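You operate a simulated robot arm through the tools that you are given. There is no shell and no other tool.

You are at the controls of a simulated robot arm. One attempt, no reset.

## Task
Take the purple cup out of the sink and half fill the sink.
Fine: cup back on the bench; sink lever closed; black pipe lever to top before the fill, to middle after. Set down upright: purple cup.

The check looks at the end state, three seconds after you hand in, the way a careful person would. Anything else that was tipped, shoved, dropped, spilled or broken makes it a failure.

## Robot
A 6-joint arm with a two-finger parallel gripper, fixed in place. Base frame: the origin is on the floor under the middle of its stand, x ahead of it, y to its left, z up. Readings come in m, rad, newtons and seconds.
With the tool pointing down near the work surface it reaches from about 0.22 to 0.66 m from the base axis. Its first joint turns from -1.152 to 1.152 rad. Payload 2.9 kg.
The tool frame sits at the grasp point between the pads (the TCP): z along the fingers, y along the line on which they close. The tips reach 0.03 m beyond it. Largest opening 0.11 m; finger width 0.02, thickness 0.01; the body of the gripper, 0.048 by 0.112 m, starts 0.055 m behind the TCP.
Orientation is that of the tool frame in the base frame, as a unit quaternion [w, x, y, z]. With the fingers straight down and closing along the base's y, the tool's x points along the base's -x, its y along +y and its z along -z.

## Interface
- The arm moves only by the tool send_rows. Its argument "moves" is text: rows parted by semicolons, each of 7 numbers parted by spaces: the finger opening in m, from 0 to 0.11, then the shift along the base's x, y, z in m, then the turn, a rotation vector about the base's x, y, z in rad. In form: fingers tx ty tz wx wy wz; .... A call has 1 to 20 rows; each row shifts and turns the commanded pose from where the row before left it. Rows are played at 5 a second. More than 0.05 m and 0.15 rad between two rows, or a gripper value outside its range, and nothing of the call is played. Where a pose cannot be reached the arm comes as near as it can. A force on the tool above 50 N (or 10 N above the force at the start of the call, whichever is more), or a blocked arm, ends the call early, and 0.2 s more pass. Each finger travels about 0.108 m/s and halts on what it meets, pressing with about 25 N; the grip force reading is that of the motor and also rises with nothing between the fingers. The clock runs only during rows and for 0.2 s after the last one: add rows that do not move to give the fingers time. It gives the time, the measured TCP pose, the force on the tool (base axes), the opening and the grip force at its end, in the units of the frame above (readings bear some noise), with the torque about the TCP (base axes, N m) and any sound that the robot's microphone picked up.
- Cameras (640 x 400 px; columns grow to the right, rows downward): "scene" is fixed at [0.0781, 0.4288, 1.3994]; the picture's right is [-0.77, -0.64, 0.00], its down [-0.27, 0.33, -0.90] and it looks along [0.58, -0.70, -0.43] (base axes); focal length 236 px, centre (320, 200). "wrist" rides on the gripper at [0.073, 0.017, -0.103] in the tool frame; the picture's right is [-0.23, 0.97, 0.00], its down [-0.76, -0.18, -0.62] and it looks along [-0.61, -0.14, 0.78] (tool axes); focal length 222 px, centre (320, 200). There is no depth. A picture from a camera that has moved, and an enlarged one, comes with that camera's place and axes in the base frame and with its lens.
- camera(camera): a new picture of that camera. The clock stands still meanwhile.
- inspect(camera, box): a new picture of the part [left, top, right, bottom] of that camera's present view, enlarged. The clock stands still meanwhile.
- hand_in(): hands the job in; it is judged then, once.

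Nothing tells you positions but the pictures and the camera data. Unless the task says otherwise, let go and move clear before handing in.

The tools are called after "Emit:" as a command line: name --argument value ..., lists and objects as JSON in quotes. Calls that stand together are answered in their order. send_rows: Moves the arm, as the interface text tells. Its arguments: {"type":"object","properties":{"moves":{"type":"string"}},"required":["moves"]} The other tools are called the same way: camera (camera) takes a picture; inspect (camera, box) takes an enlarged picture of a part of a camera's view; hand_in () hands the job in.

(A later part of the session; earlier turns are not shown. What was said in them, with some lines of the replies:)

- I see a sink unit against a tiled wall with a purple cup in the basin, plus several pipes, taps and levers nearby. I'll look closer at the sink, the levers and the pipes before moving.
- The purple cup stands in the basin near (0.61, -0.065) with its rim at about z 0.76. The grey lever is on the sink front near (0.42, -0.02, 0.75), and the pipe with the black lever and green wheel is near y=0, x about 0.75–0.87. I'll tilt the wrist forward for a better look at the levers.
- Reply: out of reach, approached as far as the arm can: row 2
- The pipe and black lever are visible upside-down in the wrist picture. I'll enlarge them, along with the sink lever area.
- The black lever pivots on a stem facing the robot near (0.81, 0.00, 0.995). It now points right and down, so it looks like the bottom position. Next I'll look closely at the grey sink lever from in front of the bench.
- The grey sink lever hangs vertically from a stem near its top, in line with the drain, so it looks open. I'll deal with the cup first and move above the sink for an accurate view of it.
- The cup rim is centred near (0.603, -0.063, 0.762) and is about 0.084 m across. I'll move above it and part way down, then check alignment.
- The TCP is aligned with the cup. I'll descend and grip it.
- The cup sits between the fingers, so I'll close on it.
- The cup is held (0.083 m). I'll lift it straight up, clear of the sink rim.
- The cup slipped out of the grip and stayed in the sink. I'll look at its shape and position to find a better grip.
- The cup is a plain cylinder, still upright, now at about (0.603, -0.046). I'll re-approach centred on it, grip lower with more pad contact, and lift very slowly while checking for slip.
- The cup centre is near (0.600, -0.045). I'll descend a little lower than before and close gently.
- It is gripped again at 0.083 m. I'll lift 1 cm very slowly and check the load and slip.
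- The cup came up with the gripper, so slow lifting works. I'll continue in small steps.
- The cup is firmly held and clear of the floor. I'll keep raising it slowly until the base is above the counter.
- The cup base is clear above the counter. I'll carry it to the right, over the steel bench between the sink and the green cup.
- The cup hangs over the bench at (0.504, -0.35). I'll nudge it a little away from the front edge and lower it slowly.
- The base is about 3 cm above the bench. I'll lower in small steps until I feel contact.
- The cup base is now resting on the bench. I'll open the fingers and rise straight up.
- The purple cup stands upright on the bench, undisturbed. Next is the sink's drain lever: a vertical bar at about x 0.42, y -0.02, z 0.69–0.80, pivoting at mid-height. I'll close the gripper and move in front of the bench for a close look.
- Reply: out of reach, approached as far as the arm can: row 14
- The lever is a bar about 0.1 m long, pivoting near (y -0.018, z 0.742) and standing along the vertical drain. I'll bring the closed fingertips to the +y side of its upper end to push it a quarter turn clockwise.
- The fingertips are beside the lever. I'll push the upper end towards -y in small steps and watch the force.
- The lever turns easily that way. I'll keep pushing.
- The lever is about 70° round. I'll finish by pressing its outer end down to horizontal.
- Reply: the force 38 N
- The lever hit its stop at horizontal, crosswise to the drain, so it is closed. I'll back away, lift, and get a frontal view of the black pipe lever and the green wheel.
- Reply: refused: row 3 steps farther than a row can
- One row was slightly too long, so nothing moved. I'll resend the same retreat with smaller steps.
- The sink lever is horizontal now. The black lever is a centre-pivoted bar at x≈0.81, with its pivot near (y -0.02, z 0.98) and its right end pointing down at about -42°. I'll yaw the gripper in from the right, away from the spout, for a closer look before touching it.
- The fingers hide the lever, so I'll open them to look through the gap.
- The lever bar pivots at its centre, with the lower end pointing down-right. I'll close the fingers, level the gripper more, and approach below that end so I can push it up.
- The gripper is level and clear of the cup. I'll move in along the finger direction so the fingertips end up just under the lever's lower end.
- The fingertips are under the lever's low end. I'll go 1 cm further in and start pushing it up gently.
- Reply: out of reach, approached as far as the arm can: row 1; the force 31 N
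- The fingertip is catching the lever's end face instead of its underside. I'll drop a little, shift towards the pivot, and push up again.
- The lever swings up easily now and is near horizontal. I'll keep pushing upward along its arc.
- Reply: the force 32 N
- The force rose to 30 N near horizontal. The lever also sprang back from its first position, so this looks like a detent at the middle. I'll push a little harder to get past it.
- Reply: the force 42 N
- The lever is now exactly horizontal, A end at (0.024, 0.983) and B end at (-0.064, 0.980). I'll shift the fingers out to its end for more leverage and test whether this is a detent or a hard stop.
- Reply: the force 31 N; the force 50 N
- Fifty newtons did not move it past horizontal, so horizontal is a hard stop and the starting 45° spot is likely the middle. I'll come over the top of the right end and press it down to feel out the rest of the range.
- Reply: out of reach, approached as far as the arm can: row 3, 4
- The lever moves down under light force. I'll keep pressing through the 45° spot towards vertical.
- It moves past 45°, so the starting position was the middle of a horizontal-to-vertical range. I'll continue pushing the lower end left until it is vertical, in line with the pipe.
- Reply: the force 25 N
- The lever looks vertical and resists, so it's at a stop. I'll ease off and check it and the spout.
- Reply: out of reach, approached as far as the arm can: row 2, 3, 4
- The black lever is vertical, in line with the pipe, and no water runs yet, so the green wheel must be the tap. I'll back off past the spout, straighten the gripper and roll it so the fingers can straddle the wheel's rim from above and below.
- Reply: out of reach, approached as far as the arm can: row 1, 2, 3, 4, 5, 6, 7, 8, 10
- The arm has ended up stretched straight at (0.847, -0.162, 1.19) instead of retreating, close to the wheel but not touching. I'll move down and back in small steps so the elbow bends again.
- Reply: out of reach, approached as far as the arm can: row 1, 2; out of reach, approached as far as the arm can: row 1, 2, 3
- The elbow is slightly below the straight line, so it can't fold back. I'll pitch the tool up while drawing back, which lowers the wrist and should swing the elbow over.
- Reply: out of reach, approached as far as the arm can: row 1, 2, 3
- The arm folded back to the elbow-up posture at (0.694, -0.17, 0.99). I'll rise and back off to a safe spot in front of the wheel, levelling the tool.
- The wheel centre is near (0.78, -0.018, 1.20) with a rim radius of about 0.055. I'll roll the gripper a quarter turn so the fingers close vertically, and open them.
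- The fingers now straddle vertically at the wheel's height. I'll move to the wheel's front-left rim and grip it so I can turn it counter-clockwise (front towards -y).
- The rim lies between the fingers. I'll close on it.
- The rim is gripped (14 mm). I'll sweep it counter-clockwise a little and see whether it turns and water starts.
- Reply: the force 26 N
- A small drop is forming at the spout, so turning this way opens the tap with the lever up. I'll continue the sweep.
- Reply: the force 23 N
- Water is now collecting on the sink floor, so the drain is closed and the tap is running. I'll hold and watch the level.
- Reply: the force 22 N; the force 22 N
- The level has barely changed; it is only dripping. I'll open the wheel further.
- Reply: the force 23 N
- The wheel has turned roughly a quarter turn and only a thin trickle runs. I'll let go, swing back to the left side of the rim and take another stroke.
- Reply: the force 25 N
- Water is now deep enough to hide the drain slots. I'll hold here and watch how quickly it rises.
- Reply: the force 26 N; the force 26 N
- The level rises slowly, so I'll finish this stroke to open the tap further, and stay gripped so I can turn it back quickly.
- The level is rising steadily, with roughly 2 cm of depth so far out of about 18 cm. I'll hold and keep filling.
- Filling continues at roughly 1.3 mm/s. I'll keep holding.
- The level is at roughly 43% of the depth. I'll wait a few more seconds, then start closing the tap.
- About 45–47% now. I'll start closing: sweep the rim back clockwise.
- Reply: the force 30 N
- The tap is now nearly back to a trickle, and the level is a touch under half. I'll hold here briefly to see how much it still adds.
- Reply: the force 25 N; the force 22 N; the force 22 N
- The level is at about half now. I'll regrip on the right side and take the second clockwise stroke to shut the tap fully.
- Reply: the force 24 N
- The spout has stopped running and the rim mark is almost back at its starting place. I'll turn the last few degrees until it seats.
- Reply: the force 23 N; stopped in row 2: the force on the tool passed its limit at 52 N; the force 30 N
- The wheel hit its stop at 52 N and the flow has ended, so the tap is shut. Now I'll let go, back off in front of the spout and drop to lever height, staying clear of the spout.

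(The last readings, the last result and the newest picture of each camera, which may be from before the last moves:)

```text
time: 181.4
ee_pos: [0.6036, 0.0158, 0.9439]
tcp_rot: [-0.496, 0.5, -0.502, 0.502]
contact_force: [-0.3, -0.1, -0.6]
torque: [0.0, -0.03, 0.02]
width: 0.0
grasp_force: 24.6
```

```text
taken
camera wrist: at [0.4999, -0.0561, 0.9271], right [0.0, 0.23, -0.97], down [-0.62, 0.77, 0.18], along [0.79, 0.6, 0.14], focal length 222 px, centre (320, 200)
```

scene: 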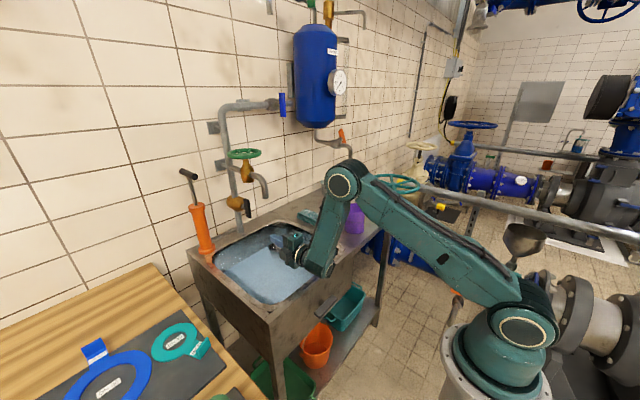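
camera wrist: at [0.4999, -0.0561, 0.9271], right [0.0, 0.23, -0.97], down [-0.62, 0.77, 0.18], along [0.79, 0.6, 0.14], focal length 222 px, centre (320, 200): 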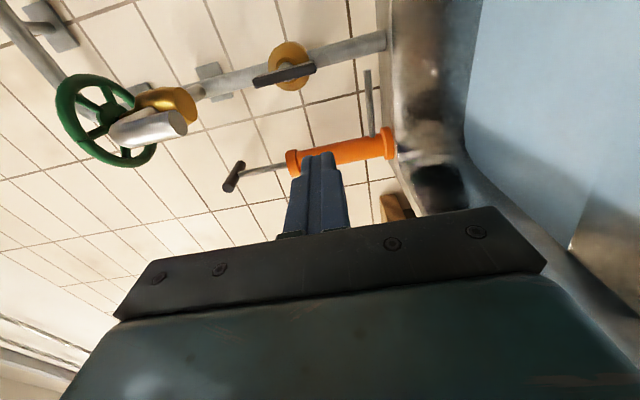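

The wrist view puts the water surface at about z 0.759, against a rim of 0.847 and a floor of about 0.666, so the sink is half full. Now I'll move in under the spout to the left of the lever's lower end.

Emit:
send_rows --moves "0 0.04 0 0 0 0 0; 0 0.04 0 0.001 0 0 0; 0 0.04 0 0.001 0 0 0; 0 0.04 0 0.001 0 0 0; 0 0.02 0 0 0 0 0; 0 0 0 0 0 0 0; 0 0 0 0 0 0 0"

Emit:
inspect --camera "scene" --box '[220, 160, 340, 250]'

Emit:
camera --camera "wrist"

```text
time: 183.1
ee_pos: [0.7851, 0.0126, 0.9492]
tcp_rot: [0.496, -0.5, 0.502, -0.502]
contact_force: [0.3, 0.2, 0.7]
torque: [-0.01, -0.03, 0.02]
width: 0.0001
grasp_force: 24.8
```

```text
4.44 times, centred on (280, 205) of scene
camera zoom: at [0.0781, 0.4288, 1.3994], right [-0.77, -0.64, 0.0], down [-0.27, 0.33, -0.9], along [0.58, -0.7, -0.43], focal length 1051 px, centre (498, 178)
```

zoom: 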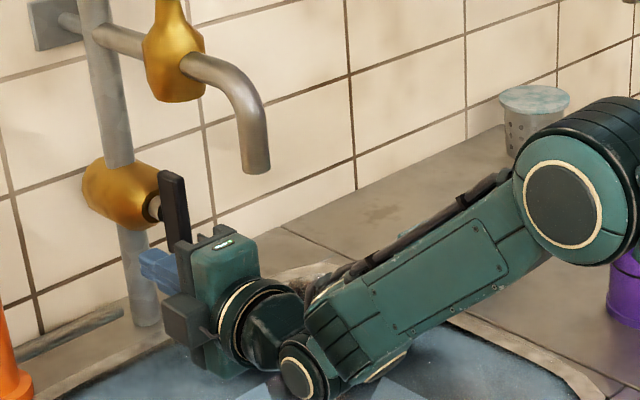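

```text
taken
camera wrist: at [0.6809, -0.0583, 0.932], right [0.0, 0.23, -0.97], down [-0.62, 0.77, 0.18], along [0.79, 0.6, 0.14], focal length 222 px, centre (320, 200)
```

wrist: 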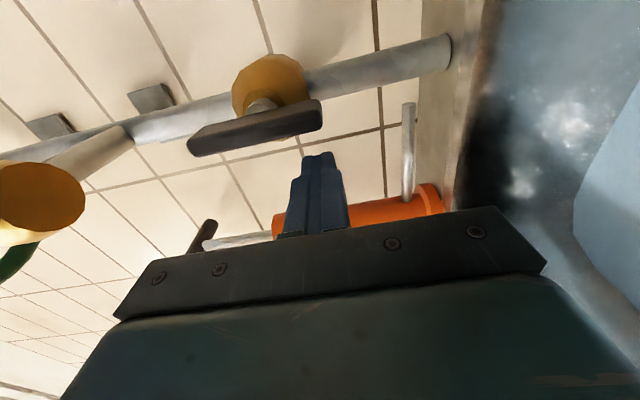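

The fingertips are level with the lever's lower end, on its left. I'll go in another centimetre and push that end right, towards the 45° position.

Emit:
send_rows --moves "0 0.01 0 0 0 0 0; 0 0 -0.008 0 0 0 0; 0 0 -0.008 0 0 0 0; 0 0 -0.005 0 0 0 0; 0 0 -0.005 0 0 0 0; 0 0 -0.005 0 0 0 0; 0 0 0 0 0 0 0"

Emit:
inspect --camera "scene" --box '[220, 160, 320, 240]'

Emit:
camera --camera "wrist"

```text
time: 184.7
ee_pos: [0.794, -0.0159, 0.9464]
tcp_rot: [0.497, -0.499, 0.503, -0.501]
contact_force: [-2.3, 5.0, -0.9]
torque: [-0.04, -0.04, 0.11]
width: 0.0
grasp_force: 25.0
```

```text
5.00 times, centred on (270, 200) of scene
camera zoom: at [0.078, 0.4289, 1.3994], right [-0.77, -0.64, 0.0], down [-0.27, 0.33, -0.9], along [0.58, -0.7, -0.43], focal length 1182 px, centre (570, 200)
```

zoom: 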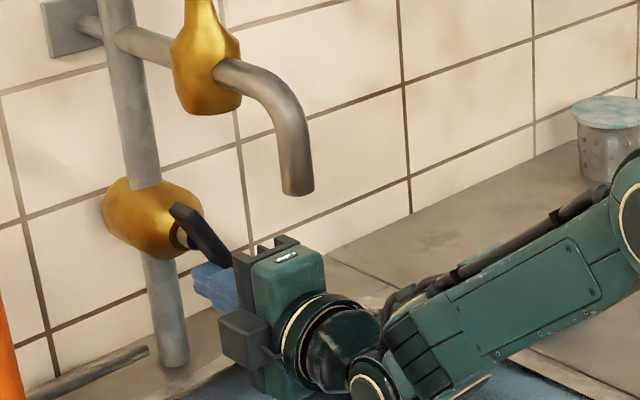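

```text
taken
camera wrist: at [0.6908, -0.0874, 0.9312], right [0.0, 0.23, -0.97], down [-0.62, 0.77, 0.18], along [0.79, 0.6, 0.14], focal length 222 px, centre (320, 200)
```

wrist: 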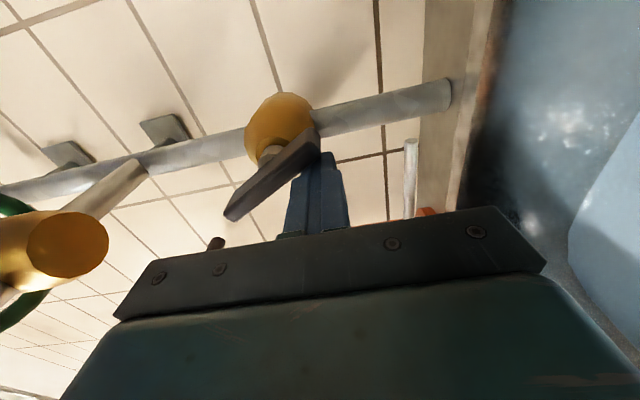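

Emit:
send_rows --moves "0 0 -0.004 0 0 0 0; 0 0 -0.004 0 0 0 0; 0 0 0 0 0 0 0"

Emit:
inspect --camera "scene" --box '[220, 160, 320, 240]'

Emit:
camera --camera "wrist"

```text
time: 185.4
ee_pos: [0.7943, -0.0245, 0.9493]
tcp_rot: [0.496, -0.498, 0.503, -0.502]
contact_force: [0.9, 2.5, 0.1]
torque: [-0.01, -0.01, 0.1]
width: 0.0
grasp_force: 25.5
```

```text
5.00 times, centred on (270, 200) of scene
camera zoom: at [0.0781, 0.4288, 1.3994], right [-0.77, -0.64, 0.0], down [-0.27, 0.33, -0.9], along [0.58, -0.7, -0.43], focal length 1182 px, centre (570, 200)
```

zoom: 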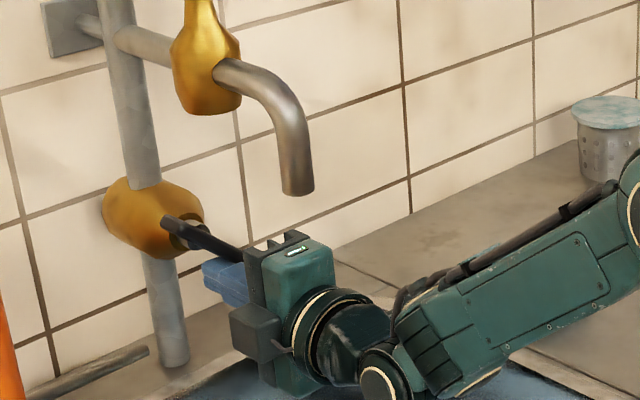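

```text
taken
camera wrist: at [0.6907, -0.0966, 0.9321], right [0.0, 0.23, -0.97], down [-0.61, 0.77, 0.18], along [0.79, 0.6, 0.14], focal length 222 px, centre (320, 200)
```

wrist: 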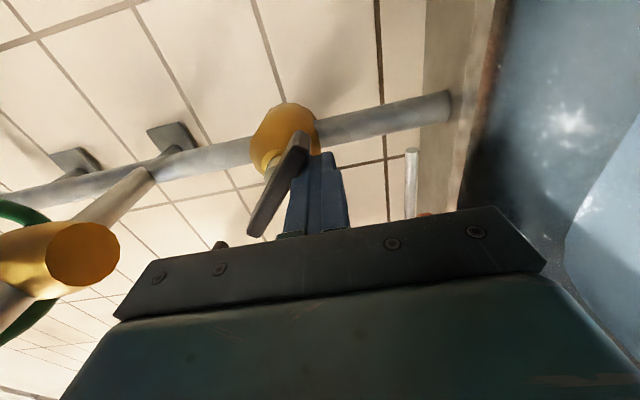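

The lever is now at about 42°, matching its original middle position. I'll back the finger off to the left and retreat, then check that it stays.

Emit:
send_rows --moves "0 0 0.008 -0.003 0 0 0; 0 0 0.015 -0.004 0 0 0; 0 -0.02 0.01 0 0 0 0; 0 -0.04 0 0 0 0 0; 0 -0.04 0 0 0 0 0; 0 -0.04 0 0 0 0 0; 0 0 0 0 0 0 0"

Emit:
inspect --camera "scene" --box '[220, 160, 320, 240]'

Emit:
camera --camera "wrist"

Emit:
camera --camera "scene"

```text
time: 187.1
ee_pos: [0.6525, 0.0088, 0.9426]
tcp_rot: [0.496, -0.499, 0.503, -0.502]
contact_force: [-0.2, 0.6, -1.1]
torque: [0.0, -0.02, 0.02]
width: 0.0
grasp_force: 24.7
```

```text
5.00 times, centred on (270, 200) of scene
camera zoom: at [0.0781, 0.4288, 1.3994], right [-0.77, -0.64, 0.0], down [-0.27, 0.33, -0.9], along [0.58, -0.7, -0.43], focal length 1182 px, centre (570, 200)
```

zoom: 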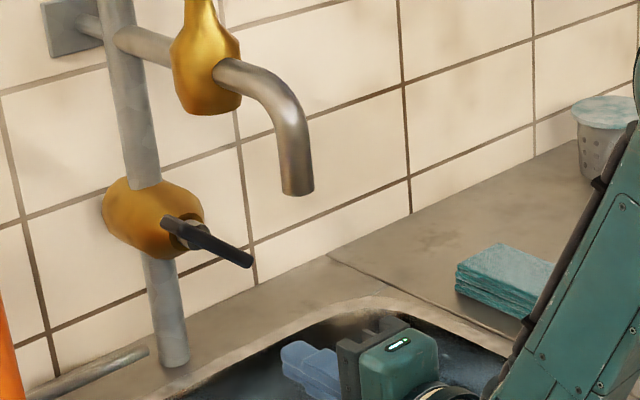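

```text
taken
camera wrist: at [0.5501, -0.063, 0.9265], right [0.0, 0.23, -0.97], down [-0.62, 0.77, 0.18], along [0.79, 0.6, 0.14], focal length 222 px, centre (320, 200)
```

wrist: 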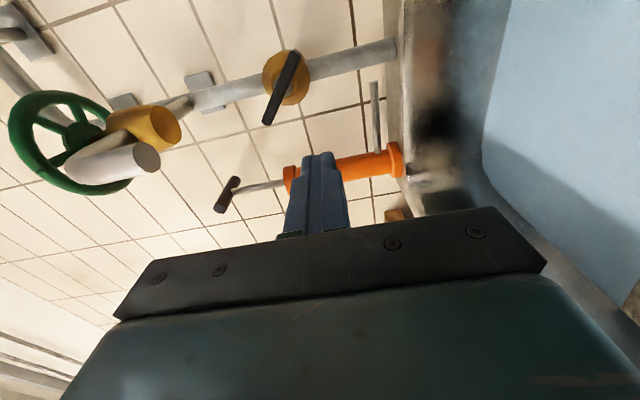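

```text
taken
```

scene: 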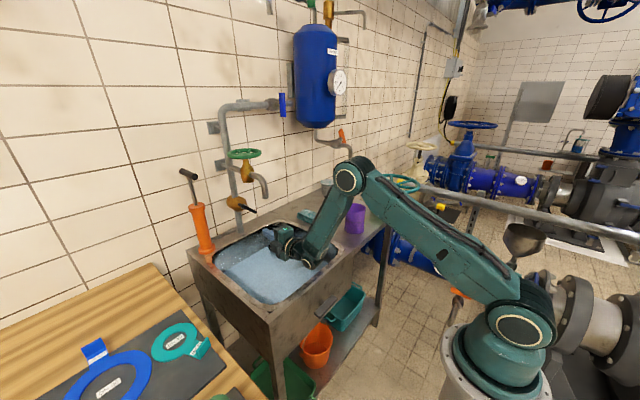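

Emit:
inspect --camera "scene" --box '[215, 180, 275, 220]'

Emit:
inspect --camera "wrist" --box '[230, 30, 340, 140]'

Emit:
inspect --camera "scene" --box '[205, 200, 385, 320]'

```text
10.00 times, centred on (245, 200) of scene
camera zoom: at [0.0781, 0.4288, 1.3994], right [-0.77, -0.64, 0.0], down [-0.27, 0.33, -0.9], along [0.58, -0.7, -0.43], focal length 2365 px, centre (1070, 200)
```

zoom: 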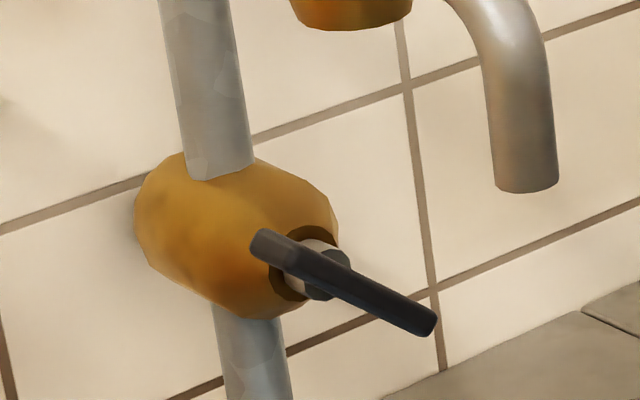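

```text
3.64 times, centred on (285, 85) of wrist
camera zoom: at [0.5501, -0.063, 0.9265], right [0.0, 0.23, -0.97], down [-0.62, 0.77, 0.18], along [0.79, 0.6, 0.14], focal length 808 px, centre (447, 618)
```

zoom: 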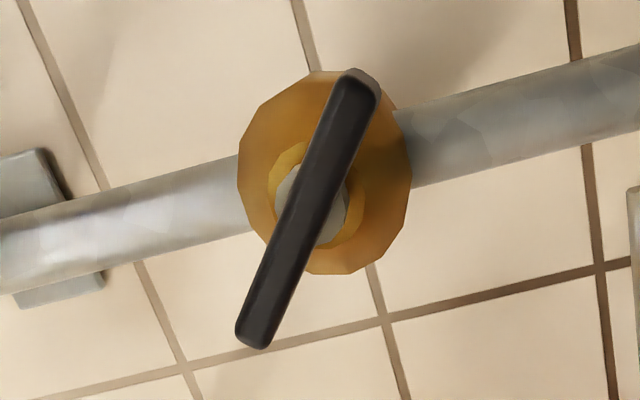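

```text
3.33 times, centred on (295, 260) of scene
camera zoom: at [0.0781, 0.4288, 1.3994], right [-0.77, -0.64, 0.0], down [-0.27, 0.33, -0.9], along [0.58, -0.7, -0.43], focal length 788 px, centre (403, 0)
```

zoom: 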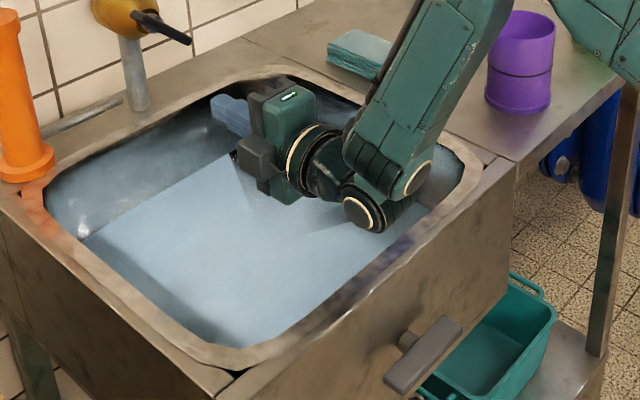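

The lever sits exactly where it was originally, at its middle position. The water is at about half depth, nothing is flowing and the drain lever is closed. I'll withdraw the arm clear of everything.

Emit:
send_rows --moves "0 -0.03 0 0 0 0 0; 0 -0.04 0 0.01 0 0 0; 0 -0.03 0 0.03 0 0 0; 0 -0.02 0 0.04 0 0 0; 0 -0.02 0 0.04 0 0 0; 0 -0.02 0 0.04 0 0 0; 0 -0.01 0 0.04 0 0 0; 0 -0.01 0 0.04 0 0 0; 0 0 0 0 0 0 0; 0 0 0 0 0 0 0"

Emit:
camera --camera "scene"

Emit:
inspect --camera "scene" --box '[190, 130, 400, 330]'

Emit:
camera --camera "wrist"

```text
time: 189.2
ee_pos: [0.4784, 0.0083, 1.1847]
tcp_rot: [0.496, -0.499, 0.503, -0.501]
contact_force: [-0.7, 0.5, 0.0]
torque: [0.0, 0.01, 0.01]
width: 0.0
grasp_force: 24.9
out of reach, approached as far as the arm can: row 3
```

```text
taken
```

scene: 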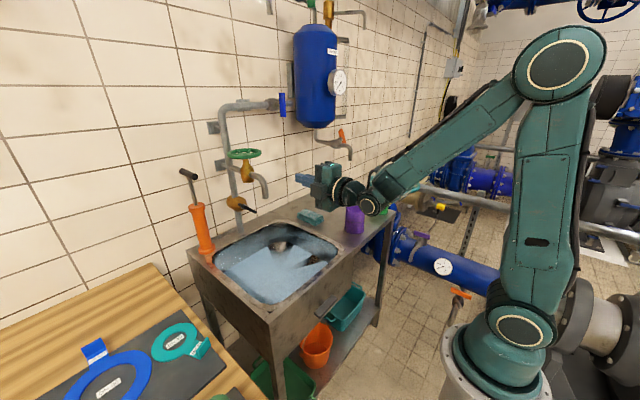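

```text
2.00 times, centred on (295, 230) of scene
camera zoom: at [0.0781, 0.4288, 1.3994], right [-0.77, -0.64, 0.0], down [-0.27, 0.33, -0.9], along [0.58, -0.7, -0.43], focal length 473 px, centre (370, 140)
```

zoom: 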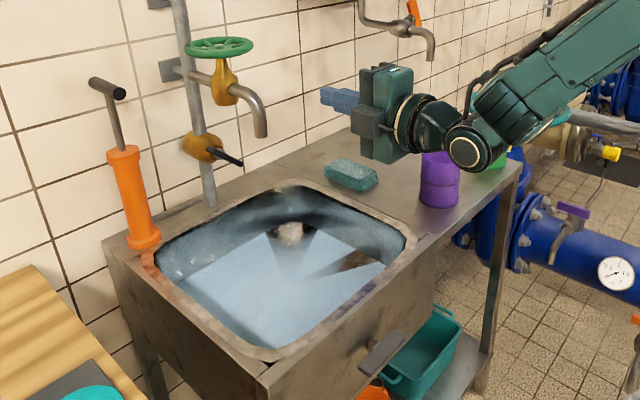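

```text
taken
camera wrist: at [0.3749, -0.0637, 1.1678], right [0.0, 0.23, -0.97], down [-0.62, 0.77, 0.18], along [0.79, 0.6, 0.14], focal length 222 px, centre (320, 200)
```

wrist: 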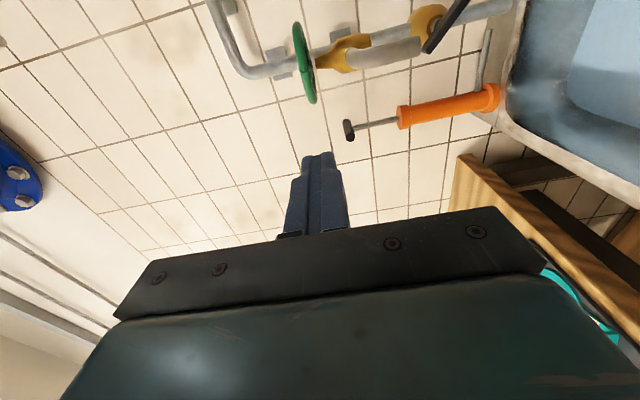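

The arm is clear. I'll check once more that the level holds and the spout is dry.

Emit:
inspect --camera "scene" --box '[205, 210, 345, 310]'

Emit:
inspect --camera "scene" --box '[220, 135, 300, 225]'

Emit:
inspect --camera "scene" --box '[290, 180, 420, 340]'

```text
4.00 times, centred on (275, 260) of scene
camera zoom: at [0.0781, 0.4288, 1.3994], right [-0.77, -0.64, 0.0], down [-0.27, 0.33, -0.9], along [0.58, -0.7, -0.43], focal length 946 px, centre (500, -40)
```

zoom: 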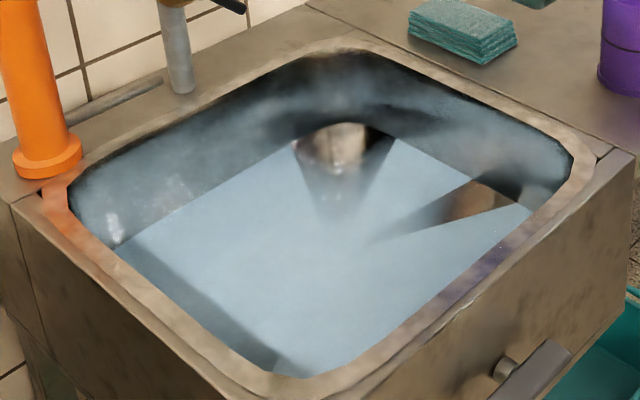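

```text
4.44 times, centred on (260, 180) of scene
camera zoom: at [0.0781, 0.4288, 1.3994], right [-0.77, -0.64, 0.0], down [-0.27, 0.33, -0.9], along [0.58, -0.7, -0.43], focal length 1051 px, centre (587, 289)
```

zoom: 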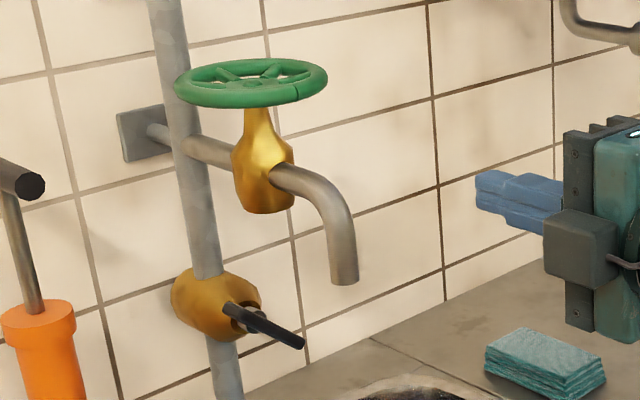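

```text
2.50 times, centred on (355, 260) of scene
camera zoom: at [0.0781, 0.4288, 1.3994], right [-0.77, -0.64, 0.0], down [-0.27, 0.33, -0.9], along [0.58, -0.7, -0.43], focal length 591 px, centre (232, 50)
```

zoom: 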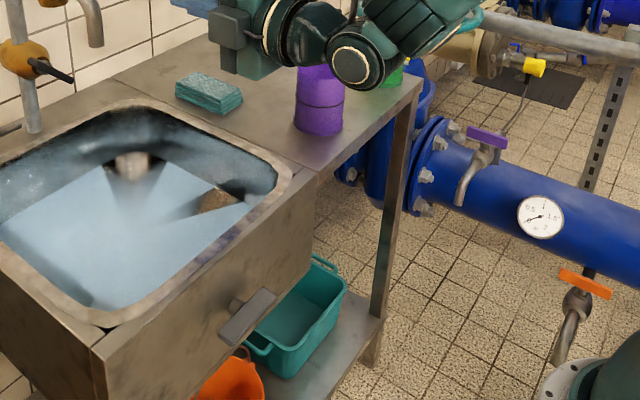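

The purple cup is upright on the bench, the sink is half full with the level steady, and the drain lever is closed. The black lever is back at middle, the tap is shut and the arm is clear, so I'm handing in.

Emit:
hand_in

```text
The job is handed in.
```

The purple cup is out of the sink and the sink is about half full, with the arm clear. I've handed the job in, but I haven't seen the result of the check.

- **Cup:** it stands upright on the steel bench, between the sink and the green cup. It slipped out of the grip on the first lift, stayed upright in the sink, and came out on the second try.
- **Sink lever:** I turned it a quarter turn to its stop. The water level held steady afterwards, so it is closed.
- **Black pipe lever:** I set it upright, in line with the pipe, before the fill, and water flowed from the tap in that position. Afterwards I put it back at 45°, where it started.
    - I took upright as "top" and 45° as "middle". While testing its range before the fill I also moved it to horizontal. The lever has no markings, so these are my reading of it.
- **Fill:** the water surface is about 9.5 cm up a basin about 18 cm deep. I ran it from the green wheel tap, then closed the tap to its stop. The spout is dry.

Nothing else looked moved or spilled in the last pictures.
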